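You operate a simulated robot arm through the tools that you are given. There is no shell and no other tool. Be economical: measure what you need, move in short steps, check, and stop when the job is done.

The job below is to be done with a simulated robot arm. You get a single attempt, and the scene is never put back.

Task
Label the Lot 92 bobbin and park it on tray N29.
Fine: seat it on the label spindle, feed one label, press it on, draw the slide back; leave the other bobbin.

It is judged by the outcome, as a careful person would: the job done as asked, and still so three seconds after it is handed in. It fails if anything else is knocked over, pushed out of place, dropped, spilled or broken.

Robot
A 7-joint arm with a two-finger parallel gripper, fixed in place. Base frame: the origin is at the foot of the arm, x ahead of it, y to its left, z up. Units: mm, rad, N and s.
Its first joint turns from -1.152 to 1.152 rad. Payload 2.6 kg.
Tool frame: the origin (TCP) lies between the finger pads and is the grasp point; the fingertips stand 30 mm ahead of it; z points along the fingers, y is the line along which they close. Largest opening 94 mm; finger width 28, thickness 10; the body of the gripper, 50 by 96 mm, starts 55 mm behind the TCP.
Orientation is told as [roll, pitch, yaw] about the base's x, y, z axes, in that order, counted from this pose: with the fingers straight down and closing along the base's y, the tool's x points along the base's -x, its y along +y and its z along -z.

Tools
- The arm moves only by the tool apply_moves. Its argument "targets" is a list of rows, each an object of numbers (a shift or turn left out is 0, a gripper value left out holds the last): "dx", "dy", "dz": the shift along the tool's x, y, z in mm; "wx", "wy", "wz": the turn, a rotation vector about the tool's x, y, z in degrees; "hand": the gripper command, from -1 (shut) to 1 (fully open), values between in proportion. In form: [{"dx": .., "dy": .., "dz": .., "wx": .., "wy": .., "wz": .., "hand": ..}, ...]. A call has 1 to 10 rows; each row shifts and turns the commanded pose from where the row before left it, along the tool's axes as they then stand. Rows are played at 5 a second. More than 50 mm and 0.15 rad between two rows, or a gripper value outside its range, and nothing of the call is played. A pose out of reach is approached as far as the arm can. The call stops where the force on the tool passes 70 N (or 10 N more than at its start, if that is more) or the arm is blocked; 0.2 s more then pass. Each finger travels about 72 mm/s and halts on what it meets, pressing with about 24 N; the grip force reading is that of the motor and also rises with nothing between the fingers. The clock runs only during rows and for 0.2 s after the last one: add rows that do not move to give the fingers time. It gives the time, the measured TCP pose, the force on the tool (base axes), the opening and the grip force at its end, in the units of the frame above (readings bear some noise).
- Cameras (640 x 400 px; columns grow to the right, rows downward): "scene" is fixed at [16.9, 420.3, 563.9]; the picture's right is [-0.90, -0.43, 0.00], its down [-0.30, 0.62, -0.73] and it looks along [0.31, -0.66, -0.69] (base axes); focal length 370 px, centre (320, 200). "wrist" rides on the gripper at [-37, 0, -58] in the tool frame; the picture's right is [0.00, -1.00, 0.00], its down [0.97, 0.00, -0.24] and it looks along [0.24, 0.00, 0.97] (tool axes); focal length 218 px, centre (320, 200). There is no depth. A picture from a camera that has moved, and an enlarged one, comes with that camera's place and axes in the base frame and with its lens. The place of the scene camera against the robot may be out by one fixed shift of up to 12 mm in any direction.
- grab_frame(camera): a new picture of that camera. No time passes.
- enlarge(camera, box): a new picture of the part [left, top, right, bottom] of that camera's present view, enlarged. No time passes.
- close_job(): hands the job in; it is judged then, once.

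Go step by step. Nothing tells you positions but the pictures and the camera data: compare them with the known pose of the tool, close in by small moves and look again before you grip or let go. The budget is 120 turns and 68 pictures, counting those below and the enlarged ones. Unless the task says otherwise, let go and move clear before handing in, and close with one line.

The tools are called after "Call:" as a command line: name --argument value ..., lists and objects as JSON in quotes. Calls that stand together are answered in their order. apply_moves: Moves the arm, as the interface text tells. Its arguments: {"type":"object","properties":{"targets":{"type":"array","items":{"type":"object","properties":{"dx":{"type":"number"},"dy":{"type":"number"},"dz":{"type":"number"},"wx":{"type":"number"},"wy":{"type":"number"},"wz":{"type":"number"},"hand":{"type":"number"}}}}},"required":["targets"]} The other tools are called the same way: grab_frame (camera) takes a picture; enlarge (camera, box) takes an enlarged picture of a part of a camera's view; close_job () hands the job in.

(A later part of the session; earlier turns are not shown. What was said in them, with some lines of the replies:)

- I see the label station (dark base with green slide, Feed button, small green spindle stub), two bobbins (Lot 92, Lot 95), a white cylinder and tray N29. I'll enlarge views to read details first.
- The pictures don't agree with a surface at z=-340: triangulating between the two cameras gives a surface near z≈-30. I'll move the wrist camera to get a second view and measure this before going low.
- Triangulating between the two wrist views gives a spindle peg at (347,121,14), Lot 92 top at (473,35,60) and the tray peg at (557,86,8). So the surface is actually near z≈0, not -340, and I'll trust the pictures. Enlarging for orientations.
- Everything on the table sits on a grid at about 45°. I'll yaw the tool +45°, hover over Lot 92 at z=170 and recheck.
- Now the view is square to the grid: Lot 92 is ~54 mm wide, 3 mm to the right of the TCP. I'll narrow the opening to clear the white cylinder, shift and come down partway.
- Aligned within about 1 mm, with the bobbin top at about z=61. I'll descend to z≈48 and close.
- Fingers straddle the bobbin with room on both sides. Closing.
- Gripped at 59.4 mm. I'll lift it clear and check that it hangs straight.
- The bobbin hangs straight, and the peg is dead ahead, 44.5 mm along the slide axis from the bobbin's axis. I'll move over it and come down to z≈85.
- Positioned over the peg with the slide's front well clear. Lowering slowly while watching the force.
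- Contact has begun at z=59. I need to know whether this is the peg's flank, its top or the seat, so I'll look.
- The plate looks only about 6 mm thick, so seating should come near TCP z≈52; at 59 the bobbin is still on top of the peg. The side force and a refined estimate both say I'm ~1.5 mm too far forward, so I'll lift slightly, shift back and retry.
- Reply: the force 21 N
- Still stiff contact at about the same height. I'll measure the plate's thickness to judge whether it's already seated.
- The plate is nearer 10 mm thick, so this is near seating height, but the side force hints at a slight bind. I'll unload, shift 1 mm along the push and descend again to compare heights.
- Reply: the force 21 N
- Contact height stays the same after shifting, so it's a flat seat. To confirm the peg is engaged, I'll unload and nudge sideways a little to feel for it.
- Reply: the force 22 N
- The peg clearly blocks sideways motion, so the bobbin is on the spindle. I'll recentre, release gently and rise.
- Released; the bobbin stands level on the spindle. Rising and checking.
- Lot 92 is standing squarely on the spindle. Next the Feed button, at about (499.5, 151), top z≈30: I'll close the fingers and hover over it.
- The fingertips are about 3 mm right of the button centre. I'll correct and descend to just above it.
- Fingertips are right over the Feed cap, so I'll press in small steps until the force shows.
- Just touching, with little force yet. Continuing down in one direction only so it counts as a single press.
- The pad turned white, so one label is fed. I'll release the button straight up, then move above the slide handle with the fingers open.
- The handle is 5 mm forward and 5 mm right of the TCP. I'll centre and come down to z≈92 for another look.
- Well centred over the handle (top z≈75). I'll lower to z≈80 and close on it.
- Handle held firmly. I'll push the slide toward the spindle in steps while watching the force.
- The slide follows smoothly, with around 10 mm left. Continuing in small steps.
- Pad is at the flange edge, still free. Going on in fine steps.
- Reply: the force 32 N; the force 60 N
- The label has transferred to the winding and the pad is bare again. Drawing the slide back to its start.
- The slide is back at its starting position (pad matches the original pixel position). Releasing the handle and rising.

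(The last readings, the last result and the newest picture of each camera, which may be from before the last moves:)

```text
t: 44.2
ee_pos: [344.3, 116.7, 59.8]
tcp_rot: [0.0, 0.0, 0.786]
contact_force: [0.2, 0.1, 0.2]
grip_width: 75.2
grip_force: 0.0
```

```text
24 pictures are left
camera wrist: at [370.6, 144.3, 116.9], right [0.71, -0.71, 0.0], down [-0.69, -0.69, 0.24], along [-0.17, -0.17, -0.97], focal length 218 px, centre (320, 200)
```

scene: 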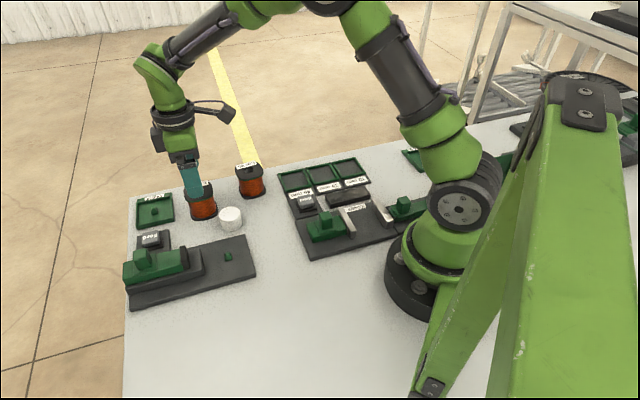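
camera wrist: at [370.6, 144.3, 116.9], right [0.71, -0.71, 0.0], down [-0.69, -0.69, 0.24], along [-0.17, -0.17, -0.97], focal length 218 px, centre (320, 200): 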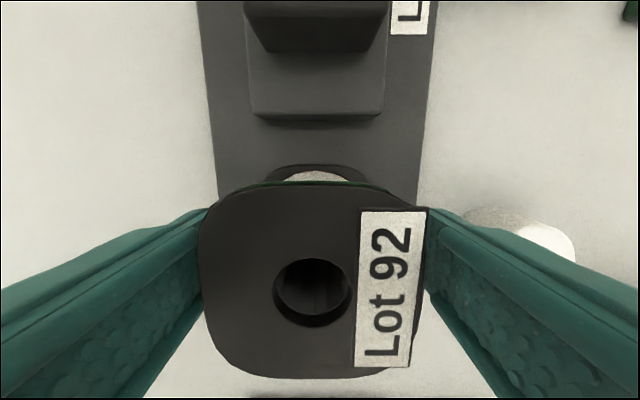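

Slightly right now; shift 1.5 mm back, lower 1.5 mm and grip.

Call:
apply_moves --targets '[{"dy": 1.7, "dz": 1.5}, {"hand": -1}, {}, {}, {}]'

Call:
apply_moves --targets '[{"dz": -4}, {"dz": -8}, {"dz": -20}, {"dz": -25}, {"dz": -25}, {}]'

Call:
grab_frame --camera "wrist"

Call:
enlarge --camera "scene" --box '[115, 130, 275, 310]'

```text
t: 45.4
ee_pos: [344.8, 118.9, 58.7]
tcp_rot: [0.0, 0.0, 0.785]
contact_force: [-1.6, 1.0, 2.0]
grip_width: 59.6
grip_force: 24.1
```

```text
t: 46.8
ee_pos: [344.1, 119.3, 139.5]
tcp_rot: [0.0, -0.001, 0.785]
contact_force: [-0.8, 0.1, -2.3]
grip_width: 59.6
grip_force: 23.5
```

```text
23 pictures are left
camera wrist: at [369.4, 145.1, 198.2], right [0.71, -0.71, 0.0], down [-0.69, -0.69, 0.24], along [-0.17, -0.17, -0.97], focal length 218 px, centre (320, 200)
```

wrist: 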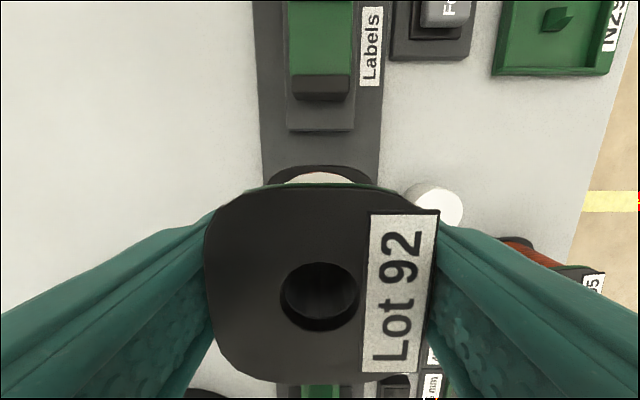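

```text
2.22 times, centred on (195, 220) of scene
camera zoom: at [16.9, 420.4, 563.9], right [-0.9, -0.43, 0.0], down [-0.3, 0.62, -0.73], along [0.31, -0.66, -0.69], focal length 821 px, centre (598, 156)
```

zoom: 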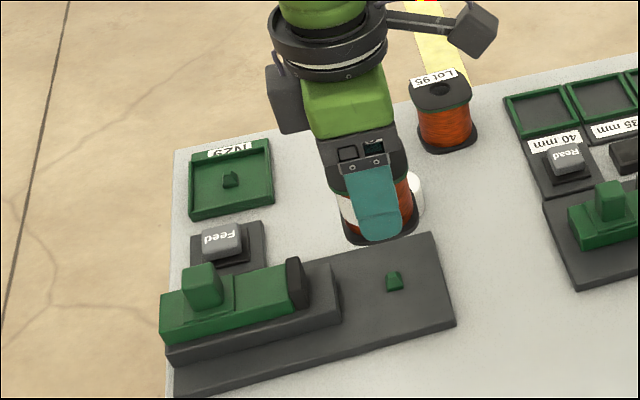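

Bobbin held with its label facing forward. Moving it over to just short of tray N29 to sight the tray's peg.

Call:
apply_moves --targets '[{"dx": -13.8, "dy": -29}, {"dx": -13.8, "dy": -29}, {"dx": -13.8, "dy": -29}, {"dx": -13.8, "dy": -29}, {"dx": -13.8, "dy": -29}, {"dx": -14, "dy": -29}, {}]'

Call:
grab_frame --camera "wrist"

```text
t: 48.4
ee_pos: [525.1, 53.6, 139.7]
tcp_rot: [0.001, -0.001, 0.786]
contact_force: [0.1, -0.7, -3.9]
grip_width: 59.5
grip_force: 24.0
```

```text
21 pictures are left
camera wrist: at [550.8, 81.1, 197.8], right [0.71, -0.71, 0.0], down [-0.69, -0.69, 0.24], along [-0.17, -0.17, -0.97], focal length 218 px, centre (320, 200)
```

wrist: 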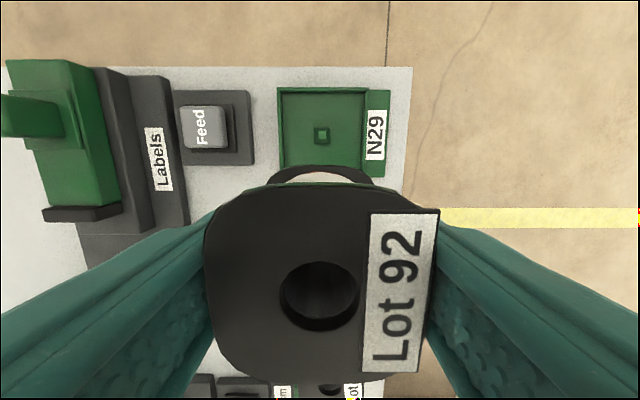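

Tray peg is straight ahead, about 45 mm forward. Moving over it and checking that the arm reaches.

Call:
apply_moves --targets '[{"dx": -15, "dy": -1}, {"dx": -15}, {"dx": -15}, {}, {"dz": 20}, {"dz": 20}, {}]'

Call:
enlarge --camera "scene" --box '[105, 120, 235, 260]'

```text
t: 50.0
ee_pos: [559.0, 84.6, 100.6]
tcp_rot: [-0.002, 0.0, 0.787]
contact_force: [-0.5, 0.4, -3.3]
grip_width: 59.7
grip_force: 23.7
```

```text
2.86 times, centred on (170, 190) of scene
camera zoom: at [16.9, 420.4, 563.9], right [-0.9, -0.43, 0.0], down [-0.3, 0.62, -0.73], along [0.31, -0.66, -0.69], focal length 1056 px, centre (749, 229)
```

zoom: 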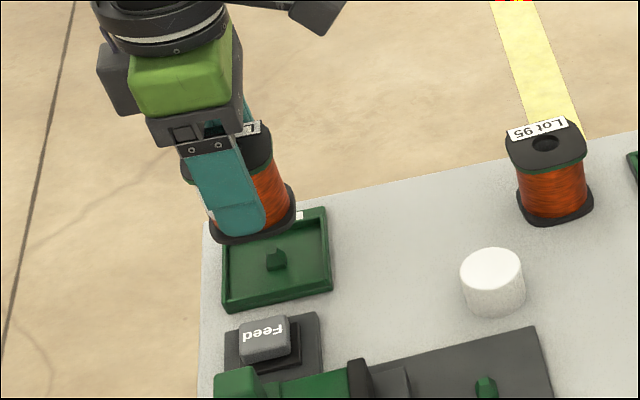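

The arm reaches with good orientation. Lowering toward the tray.

Call:
apply_moves --targets '[{"dz": 15}, {"dz": 12}, {"dz": 8}, {}]'

Call:
grab_frame --camera "wrist"

Call:
enlarge --camera "scene" --box '[120, 150, 220, 250]'

```text
t: 51.0
ee_pos: [559.8, 84.7, 65.1]
tcp_rot: [0.002, 0.001, 0.784]
contact_force: [-0.8, -0.7, -3.9]
grip_width: 59.5
grip_force: 24.8
```

```text
19 pictures are left
camera wrist: at [584.8, 112.5, 122.9], right [0.71, -0.71, 0.0], down [-0.69, -0.69, 0.24], along [-0.17, -0.17, -0.97], focal length 218 px, centre (320, 200)
```

wrist: 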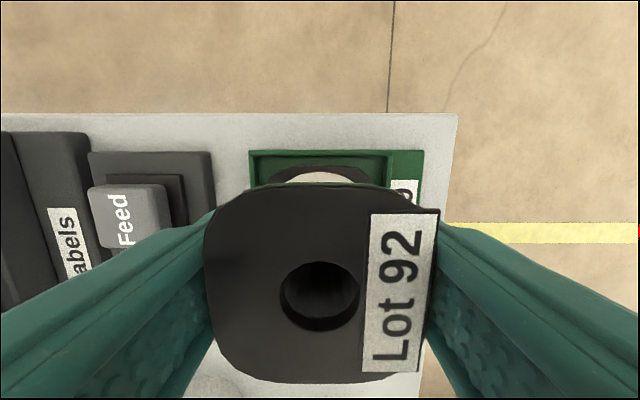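

```text
4.00 times, centred on (170, 200) of scene
camera zoom: at [16.9, 420.4, 563.9], right [-0.9, -0.43, 0.0], down [-0.3, 0.62, -0.73], along [0.31, -0.66, -0.69], focal length 1479 px, centre (920, 200)
```

zoom: 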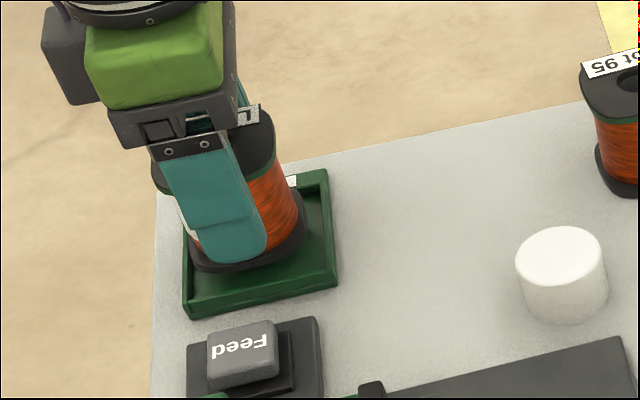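

Centred over the tray to within ~1–2 mm. I'll shift 1 mm back and lower slowly.

Call:
apply_moves --targets '[{"dx": 1, "dz": 3}, {"dz": 3}, {"dz": 3}, {"dz": 2}, {}]'

```text
t: 52.2
ee_pos: [558.9, 84.4, 55.6]
tcp_rot: [0.001, -0.001, 0.783]
contact_force: [0.0, -0.5, -3.3]
grip_width: 59.4
grip_force: 23.8
```

Call:
apply_moves --targets '[{"dz": 1.5}, {"dz": 1.5}, {"dz": 1}, {}]'

```text
t: 53.2
ee_pos: [558.6, 84.6, 52.4]
tcp_rot: [-0.003, -0.001, 0.786]
contact_force: [-4.3, -1.9, 13.0]
grip_width: 59.8
grip_force: 23.7
```

Contact at z≈52.5, matching the tray floor. Checking the view before letting go.

Call:
enlarge --camera "scene" --box '[125, 165, 205, 245]'

Call:
apply_moves --targets '[{"dz": -1}, {"dx": 2}, {"dx": 2}, {}]'

```text
5.00 times, centred on (165, 205) of scene
camera zoom: at [16.8, 420.3, 563.9], right [-0.9, -0.43, 0.0], down [-0.3, 0.62, -0.73], along [0.31, -0.66, -0.69], focal length 1848 px, centre (1095, 175)
```

zoom: 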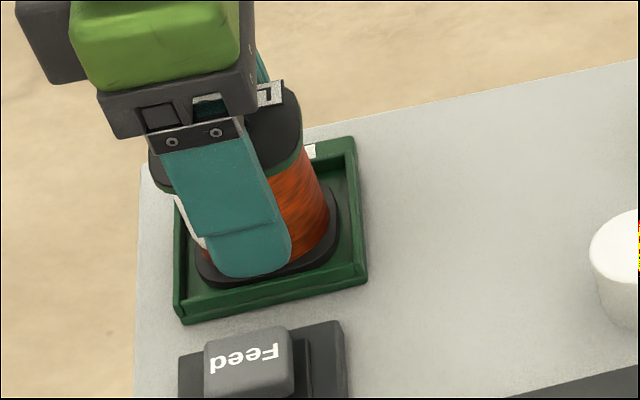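

```text
t: 54.2
ee_pos: [555.5, 82.3, 52.5]
tcp_rot: [-0.002, -0.004, 0.786]
contact_force: [9.7, 7.6, 3.8]
grip_width: 59.4
grip_force: 24.2
```

The peg stops it, so it is seated on the tray's peg. Recentring, lowering the last millimetre and releasing.

Call:
apply_moves --targets '[{"dx": -2.5}, {"dz": 0.7}, {"hand": 0.55}, {}, {}]'

Call:
apply_moves --targets '[{"dz": -8}, {"dz": -20}, {"dz": -30}, {"dz": -30}, {"dx": 30, "dz": -10}, {"dx": 30}, {}]'

Call:
grab_frame --camera "wrist"

Call:
enlarge --camera "scene" --box '[115, 160, 275, 310]'

```text
t: 55.4
ee_pos: [557.8, 83.8, 52.2]
tcp_rot: [0.001, 0.0, 0.785]
contact_force: [-0.1, 0.0, -0.3]
grip_width: 72.9
grip_force: 0.1
```

```text
t: 57.0
ee_pos: [515.3, 41.1, 148.9]
tcp_rot: [0.0, 0.001, 0.784]
contact_force: [-0.8, 0.1, 0.3]
grip_width: 73.0
grip_force: 0.1
```

```text
16 pictures are left
camera wrist: at [540.6, 68.8, 205.9], right [0.71, -0.71, 0.0], down [-0.69, -0.69, 0.24], along [-0.17, -0.17, -0.97], focal length 218 px, centre (320, 200)
```

wrist: 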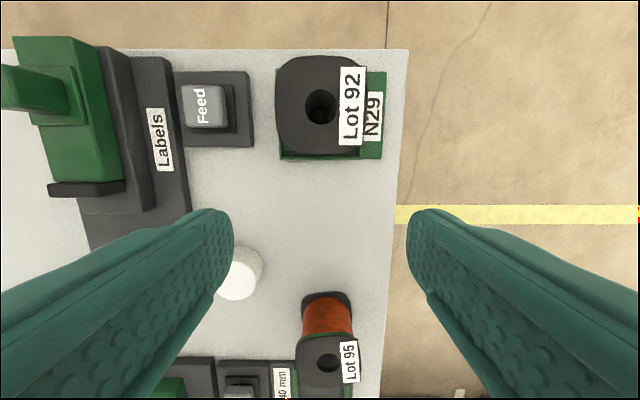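

```text
2.67 times, centred on (195, 235) of scene
camera zoom: at [16.9, 420.3, 563.9], right [-0.9, -0.43, 0.0], down [-0.3, 0.62, -0.73], along [0.31, -0.66, -0.69], focal length 986 px, centre (653, 107)
```

zoom: 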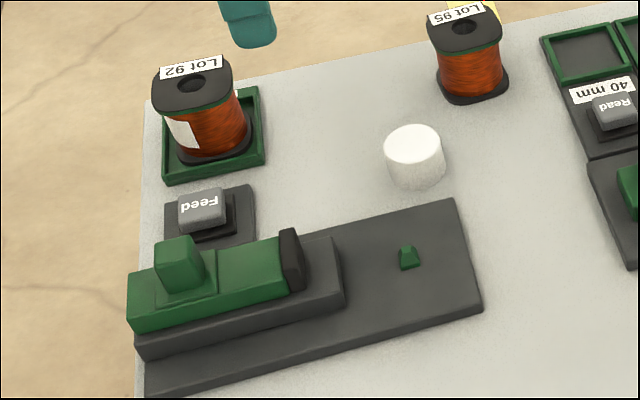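

Lot 92 stands labelled and upright in tray N29. The slide is drawn back with its pad bare, Lot 95 and the white cylinder are where they were, and the gripper is clear, so I'm handing in.

Call:
close_job

```text
The job is handed in.
```

The Lot 92 bobbin has one label pressed on and is parked in tray N29; the slide is drawn back, and the Lot 95 bobbin was left alone.
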